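You operate a simulated robot arm through the tools that you are given. There is no shell and no other tool. Be economical: measure what you need, move in short steps, check, and stop when the job is done.

Carry out the task below with a simulated two-armed robot. There is one attempt and no reset: what you move stays moved.

JOB
Age the strip named on the oven card at the card's heat.
Fine: the oven is off and cold. Hang it in slot two of the top rack, push the rack in, shut the door and set the heat, then switch the heater on and leave it running. The hours stay at 24 h. Leave the other strips.

The check looks at the end state, three seconds after you hand in, the way a careful person would. Anything else that was tipped, shoved, dropped, spilled or broken makes it a failure.

ROBOT AND FRAMES
Two 7-joint arms with two-finger parallel grippers on one trunk, on a base that drives. Base frame: it is fixed to the floor where the robot stands at the start and does not move with it; the origin is under the middle of the robot, x ahead of it, y to its left, z up. Lengths are in cm, angles in degrees, forces in N, time in s.
The left shoulder is at the start at [5.7, 18.2, 116.4], the right one opposite. With the tool pointing down near the work surface each hand reaches from about 24 to 72 cm from the robot's upright axis, wherever it stands, measured 20 degrees to its own side. Places, roughly: oven blower switch [40, 50, 70]; oven door [20, 110, 90]; oven heat knob [40, 50, 100]; oven heater switch [40, 50, 80]; oven hours knob [40, 50, 90]; oven trim knob [40, 50, 60]; slot two of the top rack [40, 80, 100]; top rack [20, 80, 100]. Payload 3.91 kg a hand.
Tool frame (each hand has its own): the origin (TCP) lies between the finger pads and is the grasp point; the fingertips stand 3 cm ahead of it; z points along the fingers, y is the line along which they close. Largest opening 11 cm; finger width 2, thickness 1; the body of the gripper, 4.8 by 11.2 cm, starts 5.5 cm behind the TCP.
Orientation is that of the tool frame in the base frame, as a unit quaternion [w, x, y, z]. With the fingers straight down and closing along the base's y, the tool's x points along the base's -x, its y along +y and its z along -z.

CONTROLS
- The arms move only by the tool nudge_tool. It takes "left_deltas", "right_deltas" or both (then of equal length, played together; a hand with none holds still); each is a list of rows, each an object of numbers (a shift or turn left out is 0, a gripper value left out holds the last): "fingers": the finger opening in cm, from 0 to 11; "x", "y", "z": the shift along the base's x, y, z in cm; "wx", "wy", "wz": the turn, a rotation vector about the base's x, y, z in degrees. In form: [{"fingers": .., "x": .., "y": .., "z": .., "wx": .., "wy": .., "wz": ..}, ...]. A call has 1 to 8 rows; each row shifts and turns the commanded pose from where the row before left it. Rows are played at 5 a second. More than 5 cm and 8.6 degrees between two rows, or a gripper value outside its range, and nothing of the call is played. A pose out of reach is approached as far as the arm can. The call stops where the force on the tool passes 40 N (or 10 N more than at its start, if that is more) or the arm is blocked; 0.2 s more then pass. Each finger travels about 7.2 cm/s and halts on what it meets, pressing with about 23 N; the grip force reading is that of the motor and also rises with nothing between the fingers. The clock runs only during rows and for 0.2 s after the last one: add rows that do not move to give the fingers time. The reply holds the time, the measured pose of the TCP, the force on the tool along the base axes, the opening and the grip force, in the units named above and with some noise, with the torque about the TCP (base axes, N m) and any sound that the robot's microphone picked up, and new pictures: "show" is both (left out), scene, wrist or none (wrist: the cameras of the hands that moved).
- Cameras (640 x 400 px; columns grow to the right, rows downward): "scene" is now at [17.3, 3.79, 139.81]; the picture's right is [0.47, -0.88, 0.00], its down [-0.30, -0.16, -0.94] and it looks along [0.83, 0.44, -0.34] (base axes); focal length 214 px, centre (320, 200). "left" rides on the left gripper at [7.2, -1.7, -10.3] in its tool frame; the picture's right is [0.23, 0.97, 0.00], its down [-0.76, 0.18, -0.62] and it looks along [-0.61, 0.14, 0.78] (tool axes); focal length 222 px, centre (320, 200). "right" rides on the right gripper at [7.2, 1.7, -10.3] in its tool frame; the picture's right is [-0.23, 0.97, 0.00], its down [-0.76, -0.18, -0.62] and it looks along [-0.61, -0.14, 0.78] (tool axes); focal length 222 px, centre (320, 200). There is no depth. A picture from a camera that has moved, and an enlarged one, comes with that camera's place and axes in the base frame and with its lens. The place of the scene camera against the robot may be out by one fixed shift of up to 2.5 cm in any direction.
- lift_body(by): slides the trunk up (or, below 0, down) by that many cm; the arms and the scene camera ride with it, the base frame stays. It gives what a move gives, with no picture.
- drive_base(legs): drives the robot by 1 to 6 legs, each [ahead, left, turn to the left] in cm, cm and degrees, along the robot's own axes; the way and the turn of a leg run together, so that a leg with both is an arc; at most 150 cm and 180 degrees a leg. The arms and the cameras ride along, it lands a little off, and it stops where it bumps. It gives what a move gives, and a new picture of the scene camera.
- aim_head(pan, tilt): turns the head with the scene camera to pan (to the left, within 80 degrees either way) and tilt (down, from -29 to 69), counted from straight ahead of the robot. It gives what a move gives, and a new picture of the scene camera.
- zoom(camera, box): a new picture of the part [left, top, right, bottom] of that camera's present view, enlarged. The clock stands still meanwhile.
- job_done(): hands the job in; it is judged then, once.

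Work in short steps. Places have to be worked out from the pictures, the camera data and where the tool is seen: move nearer, look again, correct. Check each grasp and each placing, and mend what went wrong. You have 120 turns and 260 pictures in all, those below and enlarged ones among them. Open the grippers and draw the arms clear of the work before you hand the job in, unless the task says otherwise; then end with one line.

The tools are called after ">>>" as name(argument=value, ...) on one line, values as JSON. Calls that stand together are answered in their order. nudge_tool: Moves the arms, as the interface text tells. Its arguments: {"type":"object","properties":{"left_deltas":{"type":"array"},"right_deltas":{"type":"array"},"show":{"type":"string","enum":["both","scene","wrist","none"]}},"required":[]} The other tools are called the same way: lift_body (by) slides the trunk up or down; drive_base (legs) drives the base; aim_head (pan, tilt) turns the head that bears the scene camera; zoom (camera, box) takes an enlarged picture of a part of a camera's view; job_done () hands the job in.

At the start:

```text
time: 0.0
left_eef_pos: [23.79, 36.14, 127.9]
left_orientation: [-0.001, -0.001, 1.0, 0.0]
left_wrist_force: [0.1, 0.2, -0.7]
left_moment: [0.01, -0.01, -0.03]
left_opening: 11.01
left_grip_force: 0.0
right_eef_pos: [36.65, 0.08, 136.06]
right_orientation: [-0.001, 0.001, 1.0, 0.0]
right_wrist_force: [-1.1, 0.7, 0.3]
right_moment: [-0.02, -0.01, 0.06]
right_opening: 11.03
right_grip_force: 0.1
trunk travel left (down, up): [-42.5, 8.9]
robot x, y, heading: [-0.06, -0.15, -0.1]
head pan, tilt: [28.4, 21.5]
```

scene: 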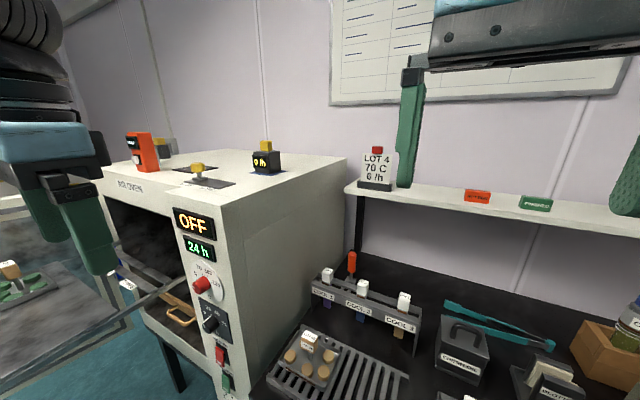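
right: 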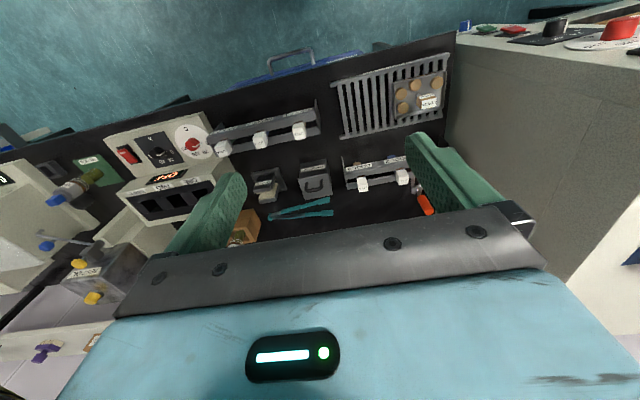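
left: 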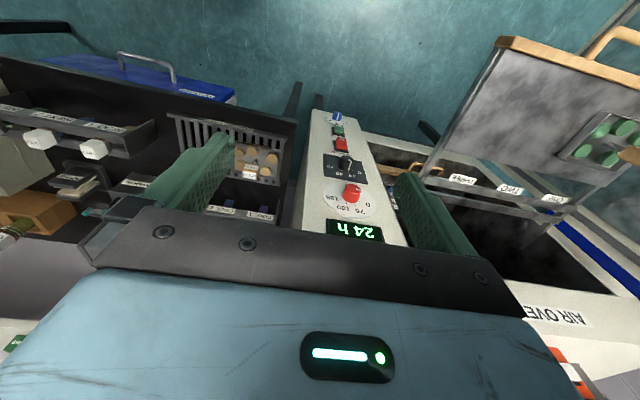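

The scene shows the oven, a card on the shelf and strips on racks. I zoom in to read the labels.

>>> zoom(camera="scene", box=[340, 130, 440, 200])

>>> zoom(camera="scene", box=[100, 120, 300, 400])

>>> zoom(camera="scene", box=[260, 240, 440, 400])

>>> zoom(camera="right", box=[200, 40, 480, 240])

>>> zoom(camera="left", box=[380, 20, 640, 320])

```text
5.71 times, centred on (390, 165) of scene
camera zoom: at [17.3, 3.79, 139.81], right [0.47, -0.88, 0.0], down [-0.3, -0.16, -0.94], along [0.83, 0.44, -0.34], focal length 1226 px, centre (-80, 400)
```

zoom: 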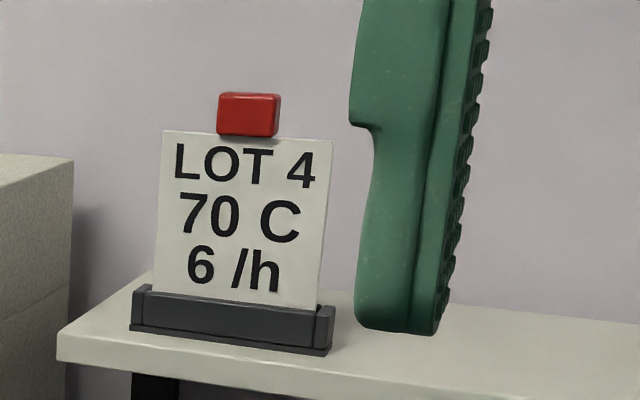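

```text
1.43 times, centred on (200, 260) of scene
camera zoom: at [17.3, 3.79, 139.81], right [0.47, -0.88, 0.0], down [-0.3, -0.16, -0.94], along [0.83, 0.44, -0.34], focal length 306 px, centre (491, 114)
```

zoom: 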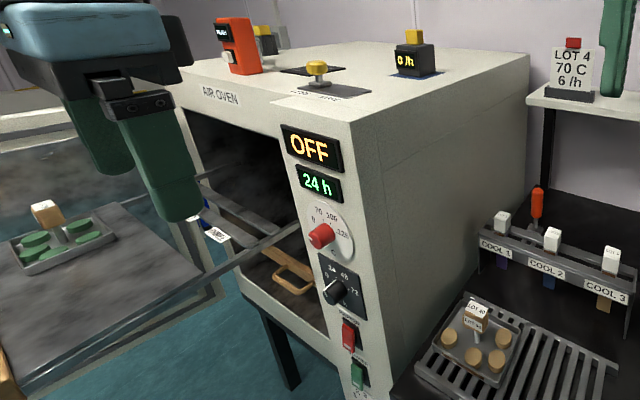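

```text
2.50 times, centred on (350, 320) of scene
camera zoom: at [17.3, 3.79, 139.81], right [0.47, -0.88, 0.0], down [-0.3, -0.16, -0.94], along [0.83, 0.44, -0.34], focal length 536 px, centre (245, -100)
```

zoom: 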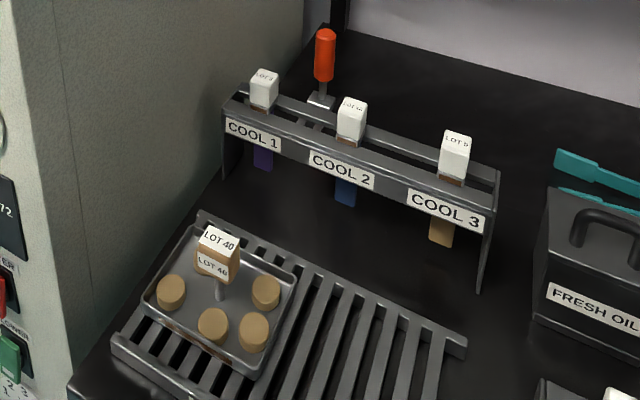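

```text
2.00 times, centred on (340, 140) of right
camera zoom: at [29.38, 1.78, 146.41], right [0.23, 0.97, 0.0], down [0.76, -0.18, 0.62], along [0.61, -0.14, -0.78], focal length 444 px, centre (280, 320)
```

zoom: 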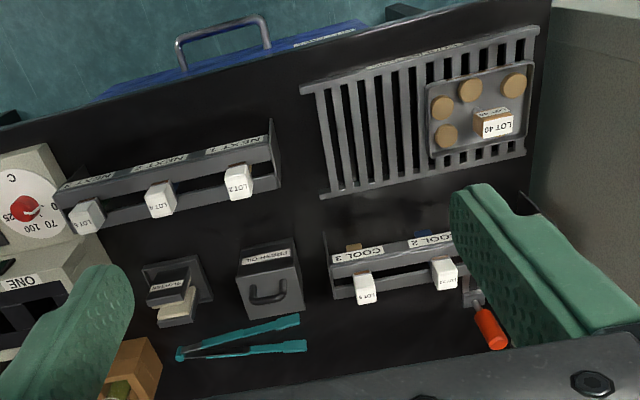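

```text
1.33 times, centred on (510, 170) of left
camera zoom: at [16.54, 34.3, 138.32], right [-0.23, 0.97, 0.0], down [0.76, 0.18, 0.62], along [0.61, 0.14, -0.78], focal length 296 px, centre (67, 240)
```

zoom: 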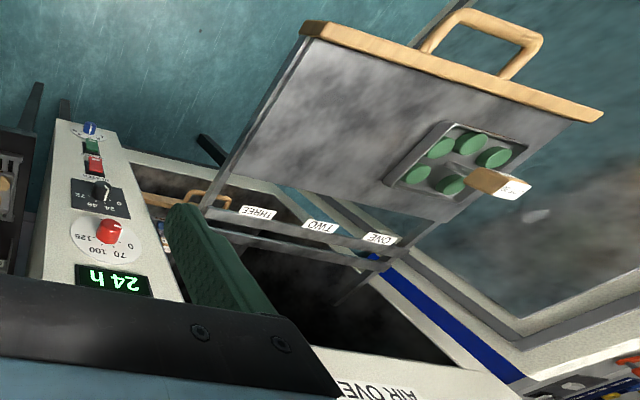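

I zoom on the lot labels, the other device and the oven-top readout.

>>> zoom(camera="right", box=[200, 110, 320, 170])

>>> zoom(camera="right", box=[330, 140, 430, 210])

>>> zoom(camera="right", box=[0, 110, 240, 370])

>>> zoom(camera="scene", box=[110, 120, 310, 220])

>>> aim_head(pan=60, tilt=30)

>>> aim_head(pan=-5, tilt=35)

```text
5.33 times, centred on (260, 140) of right
camera zoom: at [29.38, 1.78, 146.41], right [0.23, 0.97, 0.0], down [0.76, -0.18, 0.62], along [0.61, -0.14, -0.78], focal length 1185 px, centre (640, 520)
```

zoom: 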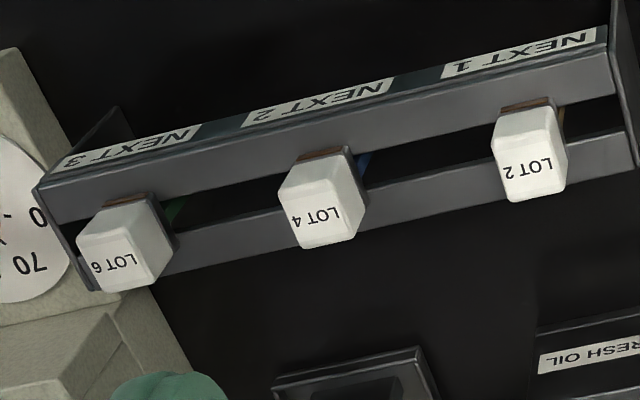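

```text
5.71 times, centred on (380, 175) of right
camera zoom: at [29.38, 1.78, 146.41], right [0.23, 0.97, 0.0], down [0.76, -0.18, 0.62], along [0.61, -0.14, -0.78], focal length 1269 px, centre (-23, 343)
```

zoom: 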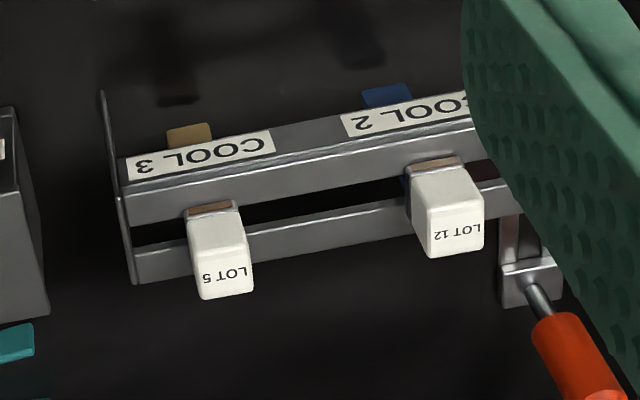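

```text
1.54 times, centred on (120, 240) of right
camera zoom: at [29.38, 1.78, 146.41], right [0.23, 0.97, 0.0], down [0.76, -0.18, 0.62], along [0.61, -0.14, -0.78], focal length 342 px, centre (628, 138)
```

zoom: 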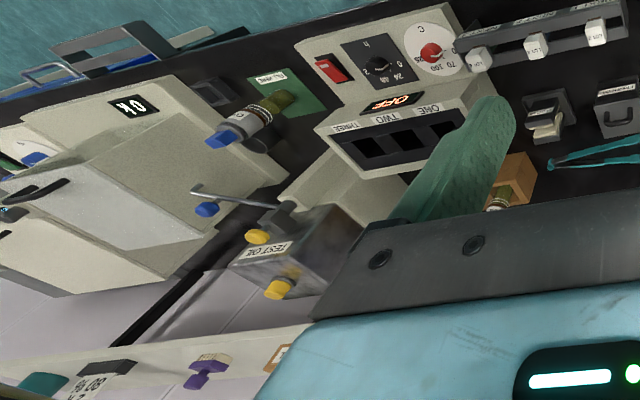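

```text
3.20 times, centred on (210, 170) of scene
camera zoom: at [17.3, 3.79, 139.81], right [0.47, -0.88, 0.0], down [-0.3, -0.16, -0.94], along [0.83, 0.44, -0.34], focal length 686 px, centre (672, 296)
```

zoom: 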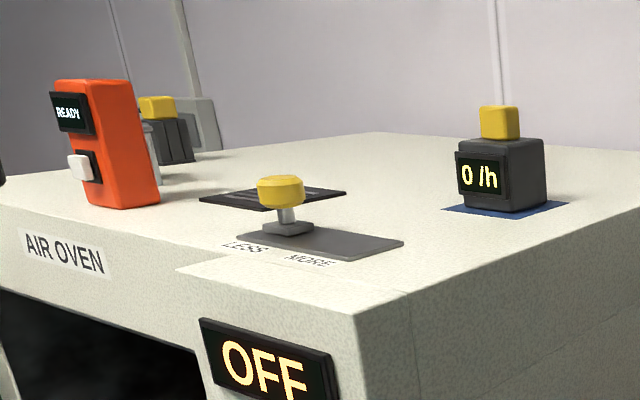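

```text
time: 1.0
left_eef_pos: [23.75, 36.01, 127.93]
left_orientation: [0.0, 0.0, 1.0, 0.0]
left_wrist_force: [-0.1, -0.4, -0.1]
left_moment: [-0.02, 0.01, -0.02]
left_opening: 11.01
left_grip_force: 0.0
right_eef_pos: [36.59, 0.26, 135.84]
right_orientation: [-0.001, 0.003, 1.0, -0.002]
right_wrist_force: [20.8, 45.2, -16.2]
right_moment: [-5.88, 1.35, -3.91]
right_opening: 11.0
right_grip_force: 0.0
trunk travel left (down, up): [-42.5, 8.9]
robot x, y, heading: [0.11, 0.17, 0.1]
head pan, tilt: [60.0, 30.0]
camera scene: at [15.69, 5.87, 139.2], right [0.7, -0.72, 0.0], down [-0.29, -0.28, -0.92], along [0.66, 0.64, -0.4], focal length 214 px, centre (320, 200)
```

scene: 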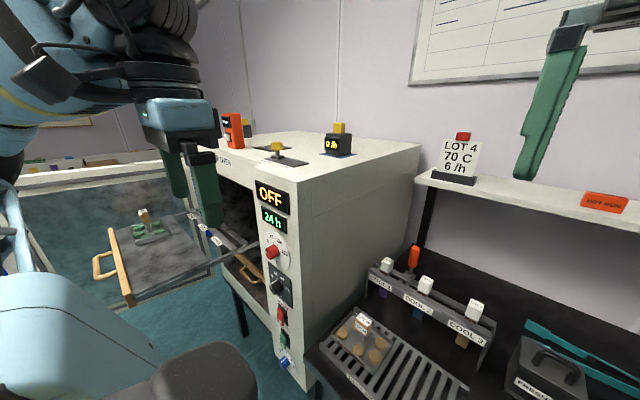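

```text
time: 2.3
left_eef_pos: [23.74, 36.09, 127.95]
left_orientation: [0.001, 0.0, 1.0, 0.001]
left_wrist_force: [0.1, 0.0, -1.1]
left_moment: [0.04, -0.03, 0.01]
left_opening: 11.0
left_grip_force: 0.1
right_eef_pos: [37.21, -0.43, 136.11]
right_orientation: [-0.006, 0.008, 1.0, 0.006]
right_wrist_force: [0.1, 0.0, 0.0]
right_moment: [0.0, 0.02, 0.0]
right_opening: 11.0
right_grip_force: 0.1
trunk travel left (down, up): [-42.5, 8.9]
robot x, y, heading: [0.4, 0.41, 0.1]
head pan, tilt: [-5.0, 35.0]
camera scene: at [16.62, 4.46, 138.25], right [0.55, -0.83, 0.0], down [-0.41, -0.27, -0.87], along [0.73, 0.48, -0.49], focal length 214 px, centre (320, 200)
```

scene: 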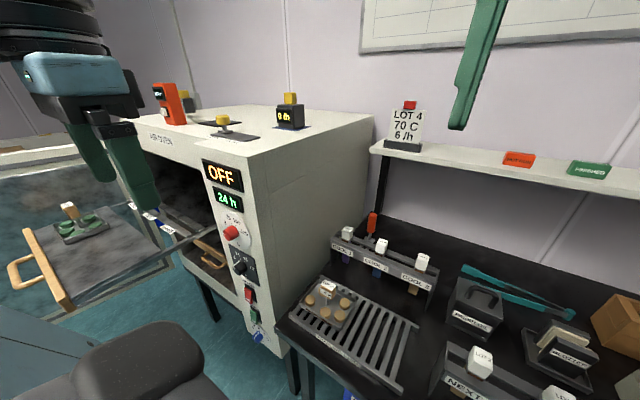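

The head brushed the right hand (it parks in front of it), so I move the right hand out to over the NEXT rack, then look again.

>>> nudge_tool(right_deltas=[{"x": 3, "y": -2}, {"x": 2, "y": -4}, {"y": -4, "z": -2}, {"y": -4, "z": -3}, {"y": -3, "z": -4}, {"z": -4}], show="wrist")

>>> aim_head(pan=0, tilt=40)

```text
time: 3.7
left_eef_pos: [23.83, 36.06, 127.9]
left_orientation: [-0.001, 0.0, 1.0, 0.0]
left_wrist_force: [-0.6, 0.2, 0.2]
left_moment: [-0.01, 0.01, 0.0]
left_opening: 11.0
left_grip_force: 0.1
right_eef_pos: [41.7, -17.08, 123.31]
right_orientation: [0.0, 0.0, 1.0, 0.001]
right_wrist_force: [-0.6, -0.5, -0.1]
right_moment: [-0.01, -0.03, 0.02]
right_opening: 11.01
right_grip_force: 0.0
trunk travel left (down, up): [-42.5, 8.9]
robot x, y, heading: [0.06, -0.03, -0.2]
head pan, tilt: [-5.0, 35.0]
camera right: at [34.43, -15.35, 133.5], right [0.23, 0.97, 0.0], down [0.76, -0.18, 0.62], along [0.61, -0.14, -0.78], focal length 222 px, centre (320, 200)
```

right: 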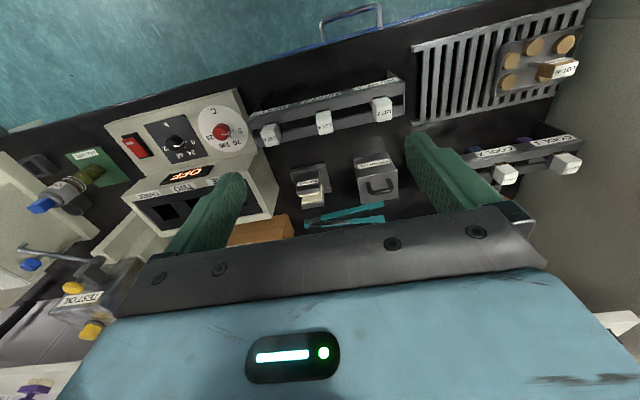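

```text
time: 4.4
left_eef_pos: [23.61, 36.03, 127.94]
left_orientation: [0.0, 0.001, 1.0, 0.0]
left_wrist_force: [0.0, -0.2, 0.5]
left_moment: [-0.01, 0.02, 0.02]
left_opening: 11.03
left_grip_force: 0.0
right_eef_pos: [41.58, -16.95, 123.26]
right_orientation: [0.0, 0.0, 1.0, 0.0]
right_wrist_force: [-0.3, -1.3, -0.4]
right_moment: [0.04, 0.02, 0.01]
right_opening: 10.99
right_grip_force: 0.1
trunk travel left (down, up): [-42.5, 8.9]
robot x, y, heading: [-0.22, -0.03, 0.3]
head pan, tilt: [0.0, 40.0]
camera scene: at [17.55, -0.55, 136.65], right [0.0, -1.0, 0.0], down [-0.64, 0.0, -0.77], along [0.77, 0.0, -0.64], focal length 214 px, centre (320, 200)
```

scene: 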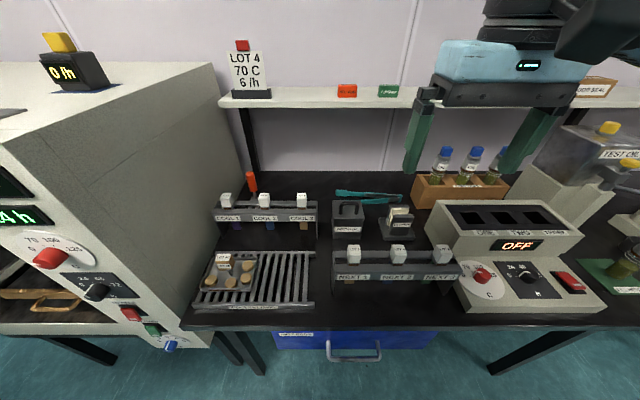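

LOT 4 (NEXT 2) triangulates to about (49, -18, 92.5). I move the right hand above it with a narrower opening.

>>> nudge_tool(right_deltas=[{"fingers": 6, "x": 3, "z": -4}, {"x": 3, "y": -1, "z": -4}, {"z": -4}, {"z": -4}, {"z": 0}])

>>> zoom(camera="right", box=[220, 60, 420, 260])

>>> zoom(camera="scene", box=[300, 180, 500, 320])

```text
refused: row 2 steps farther than a row can; nothing moved
```

```text
2.00 times, centred on (320, 160) of right
camera zoom: at [34.37, -15.37, 133.57], right [0.23, 0.97, 0.0], down [0.76, -0.18, 0.62], along [0.61, -0.14, -0.78], focal length 444 px, centre (320, 280)
```

zoom: 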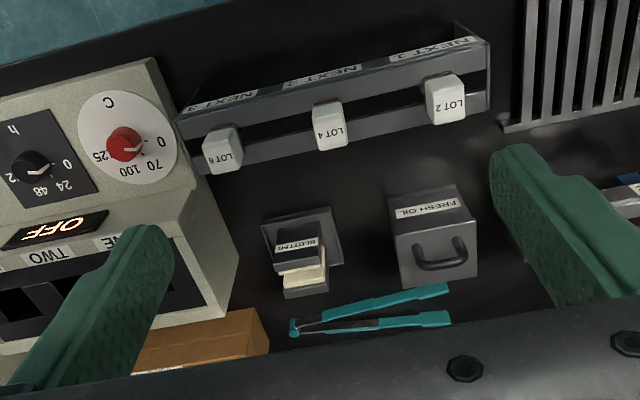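

```text
2.86 times, centred on (400, 250) of scene
camera zoom: at [17.55, -0.55, 136.65], right [0.0, -1.0, 0.0], down [-0.64, 0.0, -0.77], along [0.77, 0.0, -0.64], focal length 613 px, centre (91, 57)
```

zoom: 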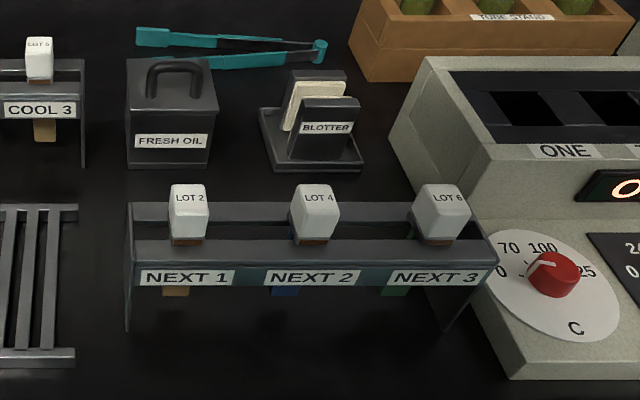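

The strip caps are clear on top; I descend in legal steps.

>>> nudge_tool(right_deltas=[{"fingers": 6, "x": 3, "z": -3}, {"x": 3, "y": -1, "z": -3}, {"z": -4}, {"z": -4}, {"z": -3}, {"z": 0}])

>>> zoom(camera="right", box=[200, 60, 440, 260])

```text
time: 5.8
left_eef_pos: [23.87, 36.12, 127.82]
left_orientation: [0.001, 0.0, 1.0, -0.001]
left_wrist_force: [0.0, -0.4, 0.5]
left_moment: [0.01, 0.03, 0.01]
left_opening: 11.0
left_grip_force: 0.1
right_eef_pos: [47.53, -17.72, 105.9]
right_orientation: [0.0, 0.0, 1.0, 0.0]
right_wrist_force: [-0.8, -0.2, 0.2]
right_moment: [-0.01, 0.05, 0.03]
right_opening: 5.98
right_grip_force: 0.1
trunk travel left (down, up): [-42.5, 8.9]
robot x, y, heading: [0.11, 0.01, -0.0]
head pan, tilt: [0.0, 40.0]
camera scene: at [17.55, -0.54, 136.65], right [0.0, -1.0, 0.0], down [-0.64, 0.0, -0.77], along [0.77, 0.0, -0.64], focal length 214 px, centre (320, 200)
camera right: at [40.42, -16.1, 116.33], right [0.23, 0.97, 0.0], down [0.76, -0.18, 0.62], along [0.61, -0.14, -0.78], focal length 222 px, centre (320, 200)
```

scene: 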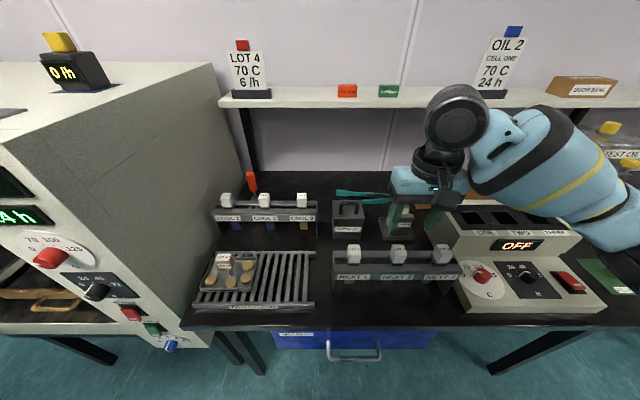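
right: 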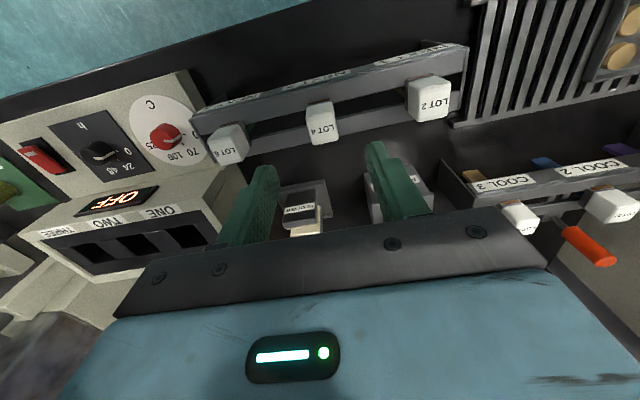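

```text
2.00 times, centred on (320, 160) of right
camera zoom: at [40.42, -16.1, 116.33], right [0.23, 0.97, 0.0], down [0.76, -0.18, 0.62], along [0.61, -0.14, -0.78], focal length 444 px, centre (320, 280)
```

zoom: 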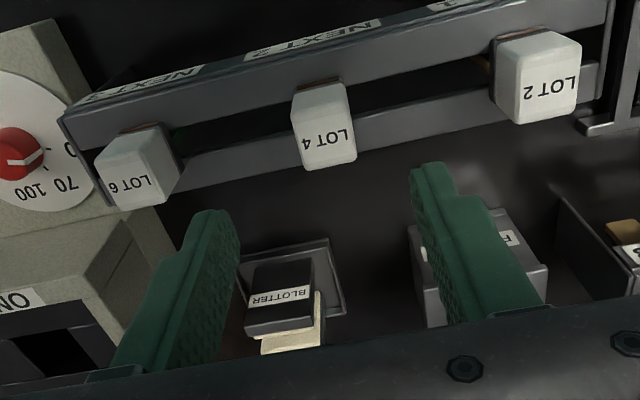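

Block top is roughly at x 48–49.4, y -17.3, z 93–96.6. I shift slightly and lower to just above it.

>>> nudge_tool(right_deltas=[{"x": 0.8, "y": 0.4, "z": -2}, {"z": -2}, {"z": -1}, {"z": 0}])

>>> zoom(camera="right", box=[200, 60, 440, 260])

>>> zoom(camera="scene", box=[340, 180, 480, 300])

```text
time: 6.8
left_eef_pos: [23.73, 36.07, 127.82]
left_orientation: [-0.001, 0.0, 1.0, 0.0]
left_wrist_force: [0.4, 1.3, -0.2]
left_moment: [-0.04, 0.01, -0.01]
left_opening: 11.01
left_grip_force: 0.0
right_eef_pos: [48.38, -17.49, 100.95]
right_orientation: [0.0, 0.0, 1.0, 0.0]
right_wrist_force: [0.5, -0.2, 0.1]
right_moment: [-0.01, -0.02, -0.02]
right_opening: 6.01
right_grip_force: 0.1
trunk travel left (down, up): [-42.5, 8.9]
robot x, y, heading: [-0.24, -0.3, 0.1]
head pan, tilt: [0.0, 40.0]
camera scene: at [17.56, -0.55, 136.64], right [0.0, -1.0, 0.0], down [-0.64, 0.0, -0.77], along [0.77, 0.0, -0.64], focal length 214 px, centre (320, 200)
camera right: at [41.19, -15.8, 111.34], right [0.23, 0.97, 0.0], down [0.76, -0.18, 0.62], along [0.61, -0.14, -0.78], focal length 222 px, centre (320, 200)
```

scene: 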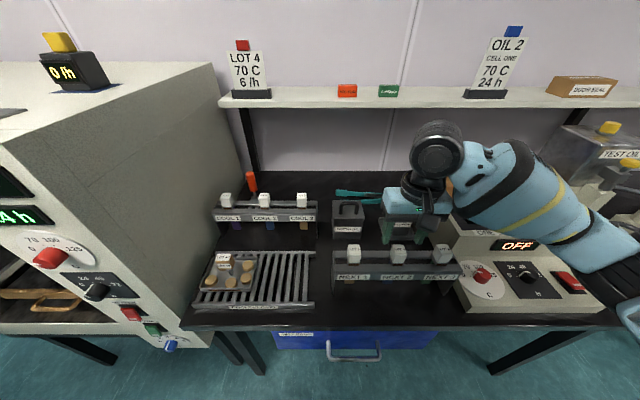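
right: 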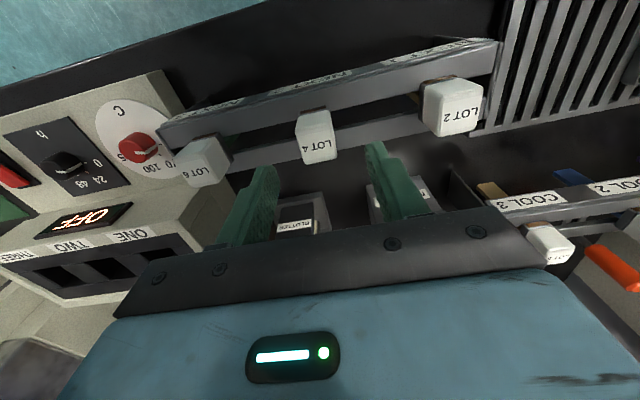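

```text
2.00 times, centred on (320, 160) of right
camera zoom: at [41.19, -15.8, 111.34], right [0.23, 0.97, 0.0], down [0.76, -0.18, 0.62], along [0.61, -0.14, -0.78], focal length 444 px, centre (320, 280)
```

zoom: 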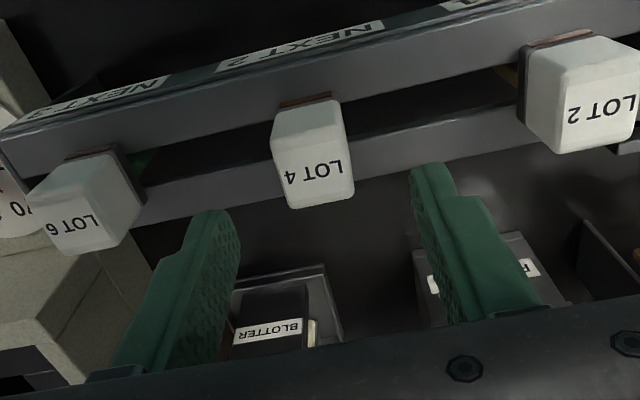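

```text
3.33 times, centred on (410, 240) of scene
camera zoom: at [17.56, -0.55, 136.64], right [0.0, -1.0, 0.0], down [-0.64, 0.0, -0.77], along [0.77, 0.0, -0.64], focal length 715 px, centre (20, 67)
```

zoom: 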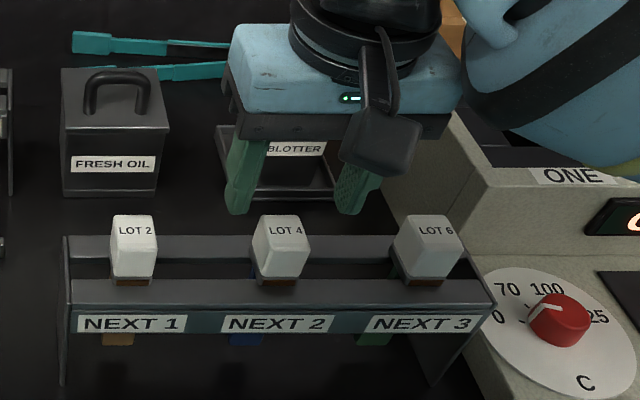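

Cap top is ~z 96 at about (48.2, -17.2). I lower to tips ~z 94 and check.

>>> nudge_tool(right_deltas=[{"y": 0.2, "z": -2}, {"z": -2}, {"z": 0}], show="wrist")

>>> zoom(camera="right", box=[240, 60, 400, 220])

>>> zoom(camera="scene", box=[350, 210, 450, 290])

```text
time: 7.6
left_eef_pos: [23.75, 36.13, 127.79]
left_orientation: [-0.001, -0.001, 1.0, 0.0]
left_wrist_force: [0.0, 0.7, 0.8]
left_moment: [0.03, -0.01, -0.03]
left_opening: 11.0
left_grip_force: 0.0
right_eef_pos: [48.3, -17.21, 97.17]
right_orientation: [0.0, 0.0, 1.0, 0.0]
right_wrist_force: [-0.2, 0.1, 0.2]
right_moment: [0.0, -0.01, 0.0]
right_opening: 6.0
right_grip_force: 0.1
trunk travel left (down, up): [-42.5, 8.9]
robot x, y, heading: [-0.04, 0.39, 0.3]
head pan, tilt: [0.0, 40.0]
camera right: at [41.11, -15.55, 107.42], right [0.23, 0.97, 0.0], down [0.76, -0.18, 0.62], along [0.61, -0.14, -0.78], focal length 222 px, centre (320, 200)
```

right: 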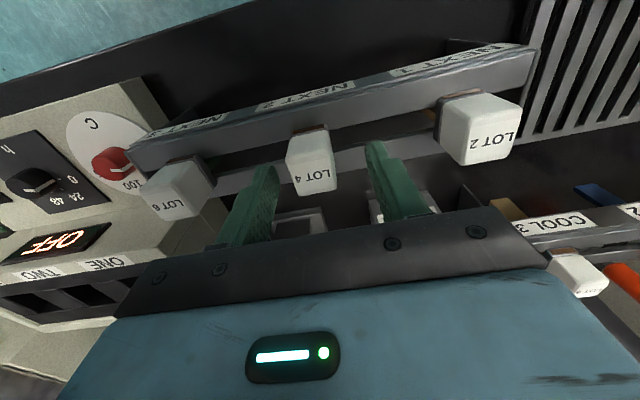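

```text
2.50 times, centred on (320, 140) of right
camera zoom: at [41.11, -15.55, 107.42], right [0.23, 0.97, 0.0], down [0.76, -0.18, 0.62], along [0.61, -0.14, -0.78], focal length 555 px, centre (320, 350)
```

zoom: 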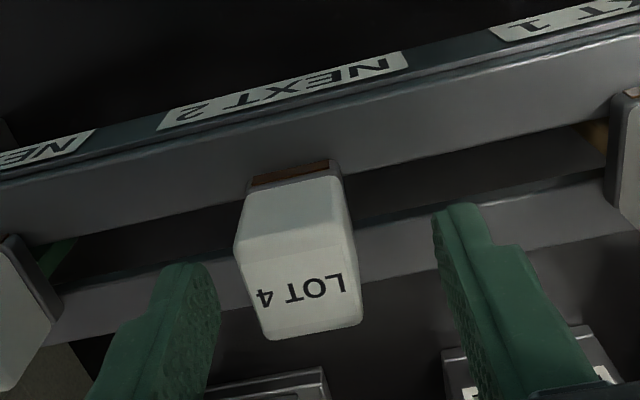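

```text
5.00 times, centred on (400, 250) of scene
camera zoom: at [17.56, -0.54, 136.64], right [0.0, -1.0, 0.0], down [-0.64, 0.0, -0.77], along [0.77, 0.0, -0.64], focal length 1072 px, centre (-80, -50)
```

zoom: 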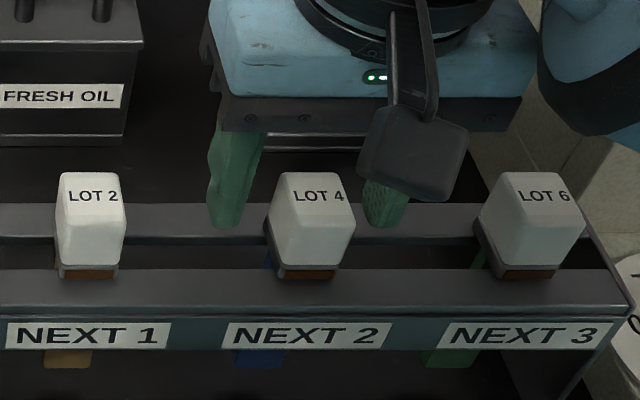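

Fingers straddle the cap well in x and y. Lower 1 cm and close.

>>> nudge_tool(right_deltas=[{"z": -1.2}, {"z": 0}, {"fingers": 3}, {"fingers": 1}, {"fingers": 1}, {"fingers": 1}], show="wrist")

>>> zoom(camera="scene", box=[350, 210, 450, 290])

```text
time: 9.0
left_eef_pos: [23.7, 36.01, 127.94]
left_orientation: [-0.001, 0.0, 1.0, 0.0]
left_wrist_force: [-0.1, 0.1, 0.0]
left_moment: [0.02, 0.02, 0.01]
left_opening: 10.98
left_grip_force: 0.0
right_eef_pos: [48.33, -17.26, 95.95]
right_orientation: [-0.001, 0.0, 1.0, -0.001]
right_wrist_force: [0.3, 0.5, 0.3]
right_moment: [0.01, 0.0, 0.01]
right_opening: 2.66
right_grip_force: 23.3
trunk travel left (down, up): [-42.5, 8.9]
robot x, y, heading: [-0.14, -0.04, -0.2]
head pan, tilt: [0.0, 40.0]
camera right: at [41.13, -15.54, 106.26], right [0.23, 0.97, 0.0], down [0.76, -0.18, 0.62], along [0.61, -0.14, -0.78], focal length 222 px, centre (320, 200)
```

right: 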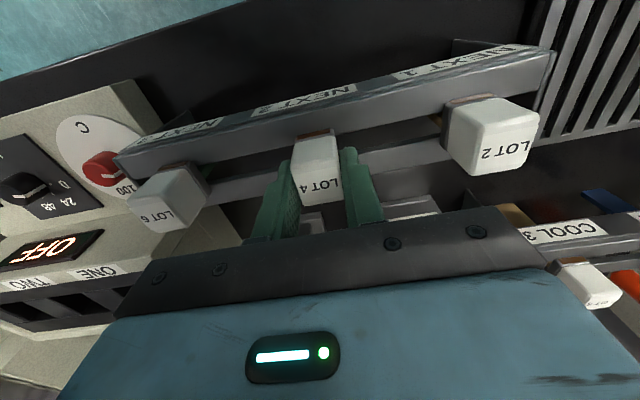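

```text
5.00 times, centred on (400, 250) of scene
camera zoom: at [17.56, -0.55, 136.64], right [0.0, -1.0, 0.0], down [-0.64, 0.0, -0.77], along [0.77, 0.0, -0.64], focal length 1072 px, centre (-80, -50)
```

zoom: 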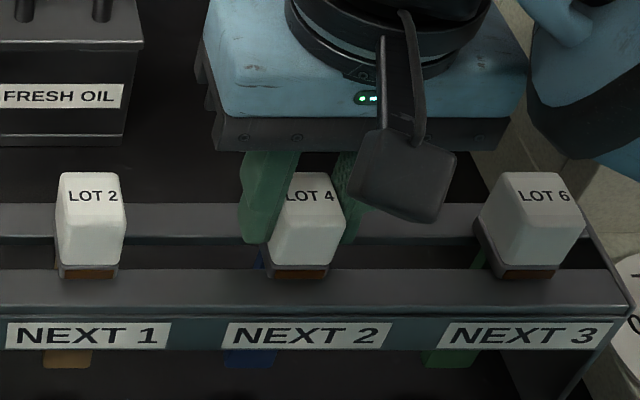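

Gripped at 2.66 cm. Lift straight up and check the strip hangs from the cap.

>>> nudge_tool(right_deltas=[{"z": 2}, {"z": 3}, {"z": 4}, {"z": 4}, {"z": 4}, {"z": 3}])

>>> zoom(camera="scene", box=[340, 140, 480, 290])

```text
time: 10.4
left_eef_pos: [23.83, 36.11, 127.82]
left_orientation: [0.0, 0.0, 1.0, 0.0]
left_wrist_force: [-0.2, -1.0, -0.1]
left_moment: [-0.05, 0.0, -0.01]
left_opening: 10.99
left_grip_force: 0.0
right_eef_pos: [48.23, -17.36, 115.94]
right_orientation: [-0.001, 0.0, 1.0, 0.0]
right_wrist_force: [0.7, 0.2, -0.9]
right_moment: [0.05, 0.0, -0.02]
right_opening: 2.62
right_grip_force: 23.1
trunk travel left (down, up): [-42.5, 8.9]
robot x, y, heading: [-0.41, -0.23, 0.0]
head pan, tilt: [0.0, 40.0]
camera scene: at [17.53, -0.53, 136.64], right [0.0, -1.0, 0.0], down [-0.64, 0.0, -0.77], along [0.77, 0.0, -0.64], focal length 214 px, centre (320, 200)
camera right: at [41.03, -15.47, 126.21], right [0.23, 0.97, 0.0], down [0.76, -0.18, 0.62], along [0.61, -0.14, -0.78], focal length 222 px, centre (320, 200)
```

scene: 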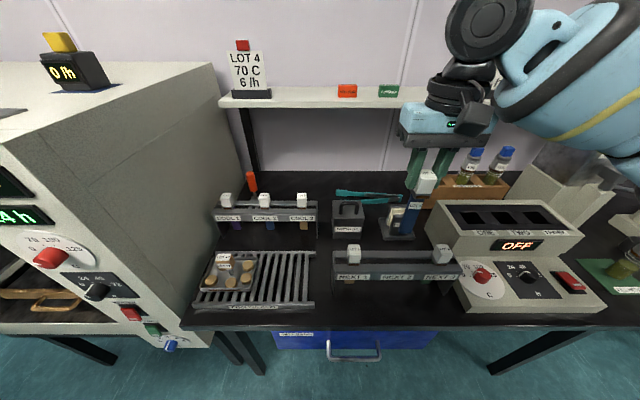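
right: 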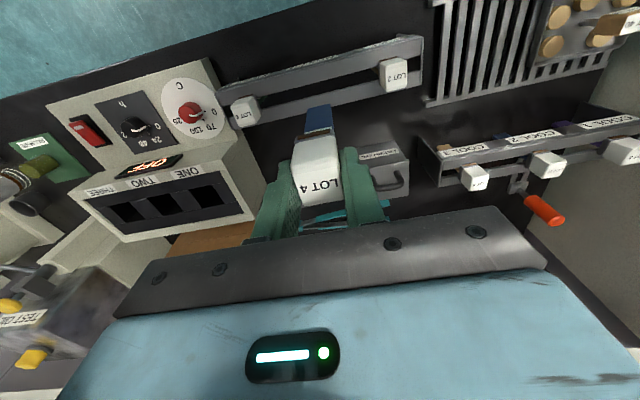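

```text
2.67 times, centred on (410, 215) of scene
camera zoom: at [17.53, -0.53, 136.64], right [0.0, -1.0, 0.0], down [-0.64, 0.0, -0.77], along [0.77, 0.0, -0.64], focal length 572 px, centre (80, 160)
```

zoom: 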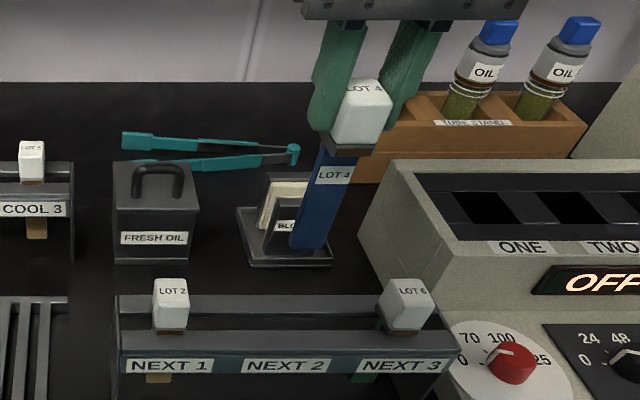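

LOT 4 strip (blue) is in hand. I draw the hand back and up, then back the robot off and look around at the oven.

>>> nudge_tool(right_deltas=[{"z": 3}, {"z": 3, "x": -3}, {"x": -4}, {"x": -4}, {"x": -3}], show="none")

>>> drive_base(legs=[[-30, 0, 0]])

>>> aim_head(pan=45, tilt=25)

```text
time: 11.6
left_eef_pos: [23.78, 36.15, 127.79]
left_orientation: [0.0, 0.0, 1.0, 0.0]
left_wrist_force: [0.1, -0.4, -0.1]
left_moment: [-0.01, 0.0, -0.01]
left_opening: 10.99
left_grip_force: 0.1
right_eef_pos: [34.31, -17.32, 121.83]
right_orientation: [-0.001, 0.001, 1.0, 0.0]
right_wrist_force: [0.3, -0.1, -0.7]
right_moment: [0.04, -0.03, 0.01]
right_opening: 2.63
right_grip_force: 23.3
trunk travel left (down, up): [-42.5, 8.9]
robot x, y, heading: [-0.12, 0.06, -0.2]
head pan, tilt: [0.0, 40.0]
```

```text
time: 13.6
left_eef_pos: [-5.6, 36.13, 127.78]
left_orientation: [0.0, 0.0, 1.0, 0.0]
left_wrist_force: [-0.6, 0.2, -0.2]
left_moment: [0.01, -0.02, -0.02]
left_opening: 11.0
left_grip_force: 0.0
right_eef_pos: [4.86, -17.35, 121.84]
right_orientation: [-0.001, 0.0, 1.0, 0.0]
right_wrist_force: [-0.7, 0.1, -0.7]
right_moment: [-0.03, 0.01, 0.01]
right_opening: 2.64
right_grip_force: 23.0
trunk travel left (down, up): [-42.5, 8.9]
robot x, y, heading: [-29.48, 0.29, -0.2]
head pan, tilt: [0.0, 40.0]
camera scene: at [-11.84, -0.56, 136.64], right [0.0, -1.0, 0.0], down [-0.64, 0.0, -0.77], along [0.77, 0.0, -0.64], focal length 214 px, centre (320, 200)
```

scene: 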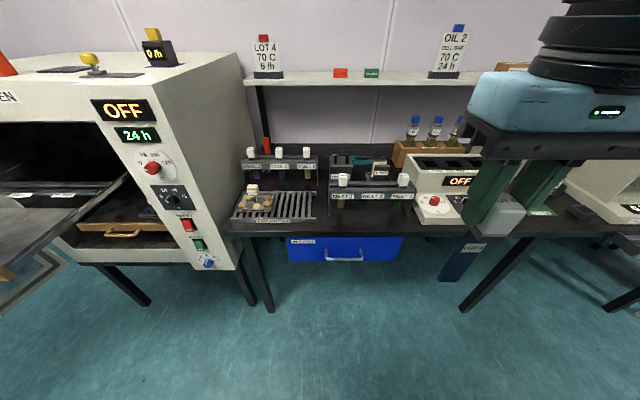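

```text
time: 14.7
left_eef_pos: [-5.76, 36.11, 127.89]
left_orientation: [0.0, 0.0, 1.0, -0.001]
left_wrist_force: [-0.3, 0.0, 0.5]
left_moment: [0.0, -0.01, 0.02]
left_opening: 11.01
left_grip_force: 0.0
right_eef_pos: [4.96, -17.27, 121.73]
right_orientation: [-0.001, 0.001, 1.0, 0.0]
right_wrist_force: [-0.4, -0.1, -0.5]
right_moment: [0.0, 0.01, 0.06]
right_opening: 2.66
right_grip_force: 23.0
trunk travel left (down, up): [-42.5, 8.9]
robot x, y, heading: [-29.18, -0.25, 0.1]
head pan, tilt: [45.0, 25.0]
camera scene: at [-13.82, 5.96, 138.97], right [0.71, -0.71, 0.0], down [-0.3, -0.3, -0.91], along [0.64, 0.64, -0.42], focal length 214 px, centre (320, 200)
```

scene: 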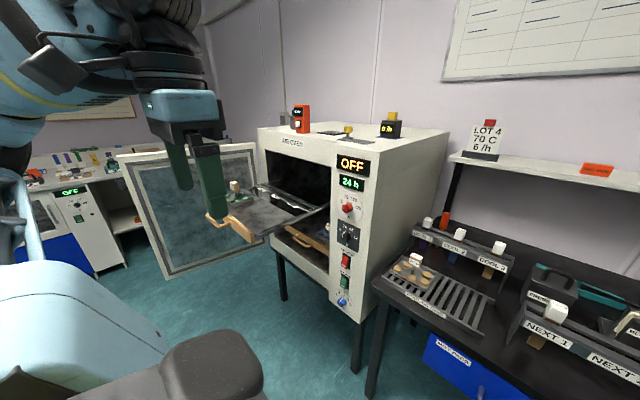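

The path to the left looks clear above the rack. Drive left 50 and look at the oven front.

>>> drive_base(legs=[[0, 50, 0]])

>>> aim_head(pan=10, tilt=30)

```text
time: 19.7
left_eef_pos: [-5.57, 86.51, 127.87]
left_orientation: [0.0, -0.001, 1.0, 0.001]
left_wrist_force: [-0.2, -1.5, -1.0]
left_moment: [0.01, 0.0, 0.02]
left_opening: 10.99
left_grip_force: 0.0
right_eef_pos: [5.02, 33.13, 121.74]
right_orientation: [-0.001, 0.0, 1.0, 0.0]
right_wrist_force: [0.2, -0.4, -1.1]
right_moment: [0.0, -0.04, -0.02]
right_opening: 2.65
right_grip_force: 23.1
trunk travel left (down, up): [-42.5, 8.9]
robot x, y, heading: [-29.58, 50.17, -0.0]
head pan, tilt: [45.0, 25.0]
camera scene: at [-13.83, 56.37, 138.97], right [0.71, -0.71, 0.0], down [-0.3, -0.3, -0.91], along [0.64, 0.64, -0.42], focal length 214 px, centre (320, 200)
```

scene: 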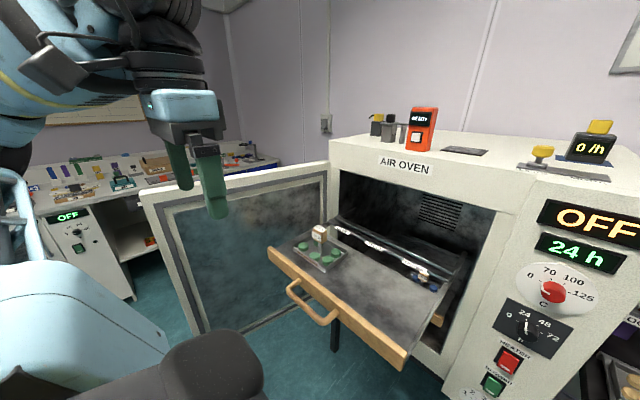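

```text
time: 20.7
left_eef_pos: [-5.66, 86.41, 127.92]
left_orientation: [0.0, -0.001, 1.0, 0.0]
left_wrist_force: [0.0, -0.4, -0.8]
left_moment: [-0.01, -0.01, 0.01]
left_opening: 11.02
left_grip_force: 0.0
right_eef_pos: [4.92, 33.17, 121.86]
right_orientation: [0.0, 0.0, 1.0, 0.0]
right_wrist_force: [-0.1, 0.3, 0.1]
right_moment: [-0.02, 0.0, -0.02]
right_opening: 2.68
right_grip_force: 23.0
trunk travel left (down, up): [-42.5, 8.9]
robot x, y, heading: [-29.47, 50.52, 0.1]
head pan, tilt: [10.0, 30.0]
camera scene: at [-11.44, 51.44, 138.18], right [0.18, -0.98, 0.0], down [-0.49, -0.09, -0.87], along [0.85, 0.15, -0.5], focal length 214 px, centre (320, 200)
```

scene: 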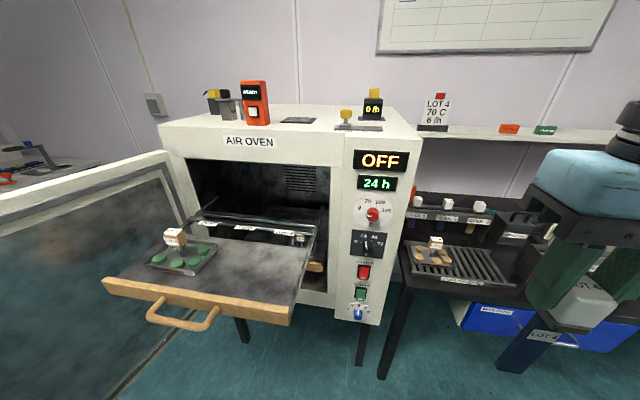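

>>> zoom(camera="scene", box=[120, 130, 340, 330])

>>> zoom(camera="scene", box=[180, 195, 320, 265])

>>> zoom(camera="scene", box=[320, 140, 420, 330])

>>> zoom(camera="left", box=[0, 0, 640, 400])

```text
2.00 times, centred on (230, 230) of scene
camera zoom: at [-11.44, 51.44, 138.18], right [0.18, -0.98, 0.0], down [-0.49, -0.09, -0.87], along [0.85, 0.15, -0.5], focal length 429 px, centre (500, 140)
```

zoom: 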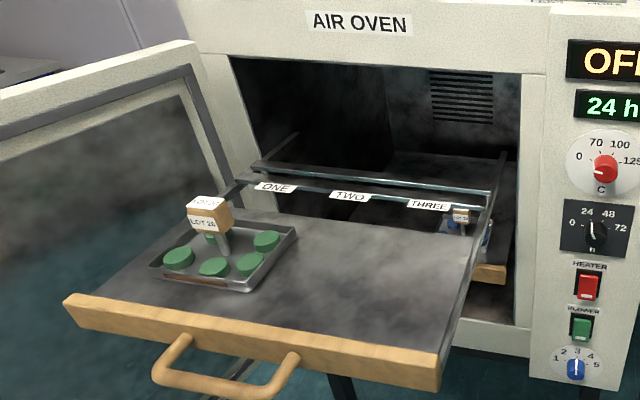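

```text
4.57 times, centred on (250, 230) of scene
camera zoom: at [-11.44, 51.44, 138.18], right [0.18, -0.98, 0.0], down [-0.49, -0.09, -0.87], along [0.85, 0.15, -0.5], focal length 980 px, centre (640, 63)
```

zoom: 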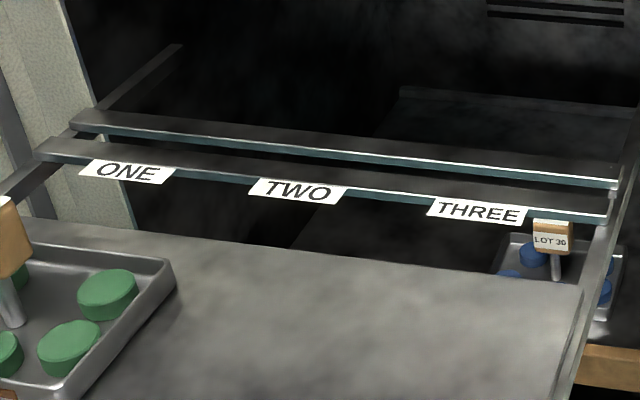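

```text
2.11 times, centred on (370, 235) of scene
camera zoom: at [-11.44, 51.44, 138.18], right [0.18, -0.98, 0.0], down [-0.49, -0.09, -0.87], along [0.85, 0.15, -0.5], focal length 452 px, centre (215, 126)
```

zoom: 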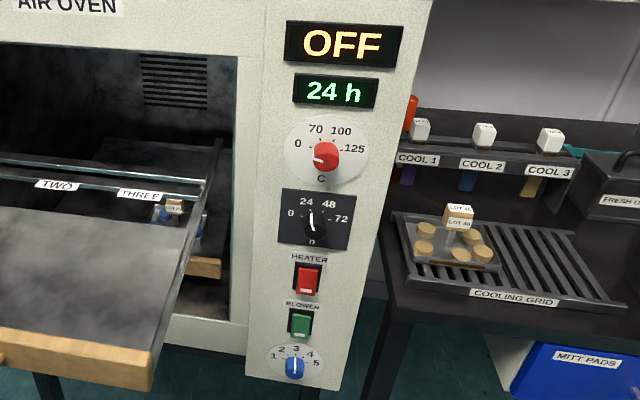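

```text
1.00 times, centred on (320, 200) of left (not enlarged: the box is as wide or as high as the picture)
camera zoom: at [-12.88, 84.7, 138.32], right [-0.23, 0.97, 0.0], down [0.76, 0.18, 0.62], along [0.61, 0.14, -0.78], focal length 222 px, centre (320, 200)
```

zoom: 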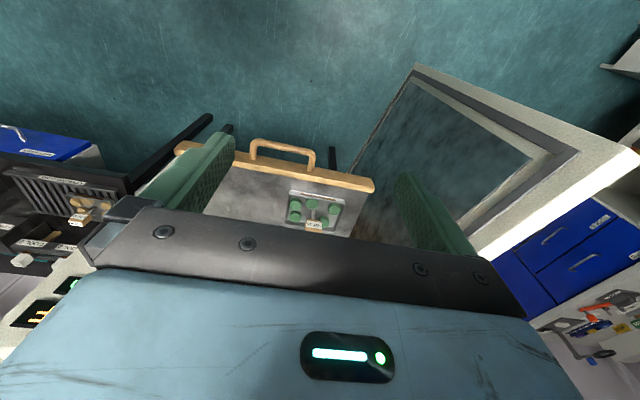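

Rail slots ONE/TWO/THREE are at the rear of the rack; slot TWO's label is at ~(35, 82, 98), the oven face at x≈42. I raise the left hand clear of the door and drive in front of the rack.

>>> nudge_tool(left_deltas=[{"x": -3, "z": 3}, {"x": -3, "z": 3}, {"x": -2, "z": 3}], show="none")

>>> drive_base(legs=[[0, 27, 0], [5, 0, 0]])

>>> aim_head(pan=0, tilt=42)

```text
time: 21.5
left_eef_pos: [-13.62, 86.16, 136.59]
left_orientation: [0.001, -0.001, 1.0, 0.0]
left_wrist_force: [-1.2, -0.3, 0.0]
left_moment: [0.04, -0.03, 0.0]
left_opening: 11.01
left_grip_force: 0.2
right_eef_pos: [4.83, 33.02, 121.91]
right_orientation: [0.0, 0.0, 1.0, 0.001]
right_wrist_force: [-1.1, 0.1, -1.3]
right_moment: [0.05, 0.0, -0.01]
right_opening: 2.66
right_grip_force: 23.1
trunk travel left (down, up): [-42.5, 8.9]
robot x, y, heading: [-29.48, 50.32, 0.1]
head pan, tilt: [10.0, 30.0]
```

```text
time: 24.9
left_eef_pos: [-8.83, 113.16, 136.67]
left_orientation: [0.002, -0.002, 1.0, 0.0]
left_wrist_force: [0.4, -0.1, -0.6]
left_moment: [-0.01, 0.0, 0.01]
left_opening: 11.03
left_grip_force: 0.1
right_eef_pos: [9.65, 59.94, 121.88]
right_orientation: [0.0, -0.001, 1.0, 0.0]
right_wrist_force: [0.2, 0.6, -1.1]
right_moment: [-0.01, 0.01, 0.04]
right_opening: 2.64
right_grip_force: 23.1
trunk travel left (down, up): [-42.5, 8.9]
robot x, y, heading: [-24.02, 77.28, 0.1]
head pan, tilt: [10.0, 30.0]
camera scene: at [-6.66, 78.18, 138.19], right [0.18, -0.98, 0.0], down [-0.49, -0.09, -0.87], along [0.85, 0.15, -0.5], focal length 214 px, centre (320, 200)
```

scene: 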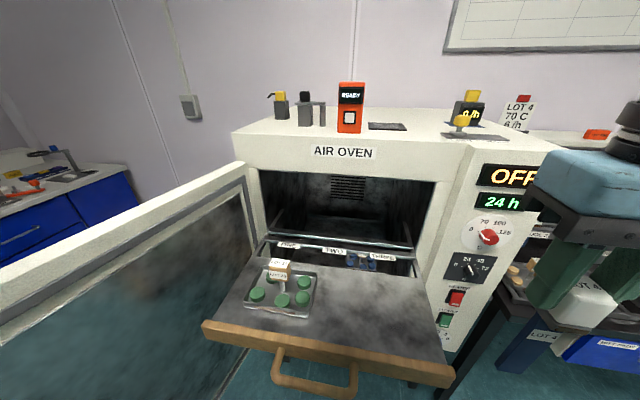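

```text
time: 25.7
left_eef_pos: [-8.76, 113.14, 136.52]
left_orientation: [0.001, -0.001, 1.0, 0.0]
left_wrist_force: [0.2, -0.3, -0.1]
left_moment: [0.02, 0.02, -0.03]
left_opening: 11.03
left_grip_force: 0.0
right_eef_pos: [9.78, 59.87, 121.79]
right_orientation: [-0.001, 0.0, 1.0, -0.001]
right_wrist_force: [0.0, 0.4, -1.3]
right_moment: [-0.02, 0.04, 0.0]
right_opening: 2.64
right_grip_force: 23.3
trunk travel left (down, up): [-42.5, 8.9]
robot x, y, heading: [-24.46, 76.95, 0.1]
head pan, tilt: [0.0, 42.0]
camera scene: at [-7.14, 76.59, 136.35], right [0.0, -1.0, 0.0], down [-0.67, 0.0, -0.74], along [0.74, 0.0, -0.67], focal length 214 px, centre (320, 200)
```

scene: 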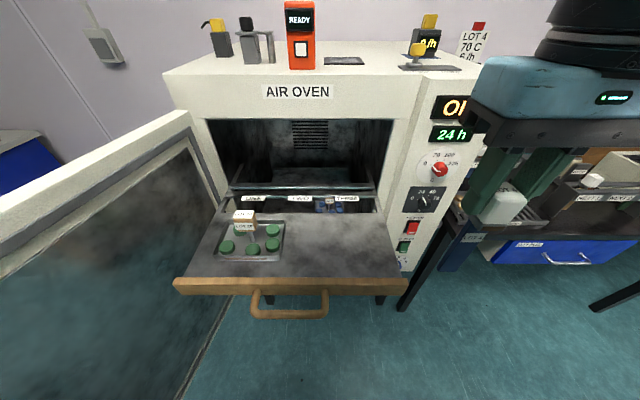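

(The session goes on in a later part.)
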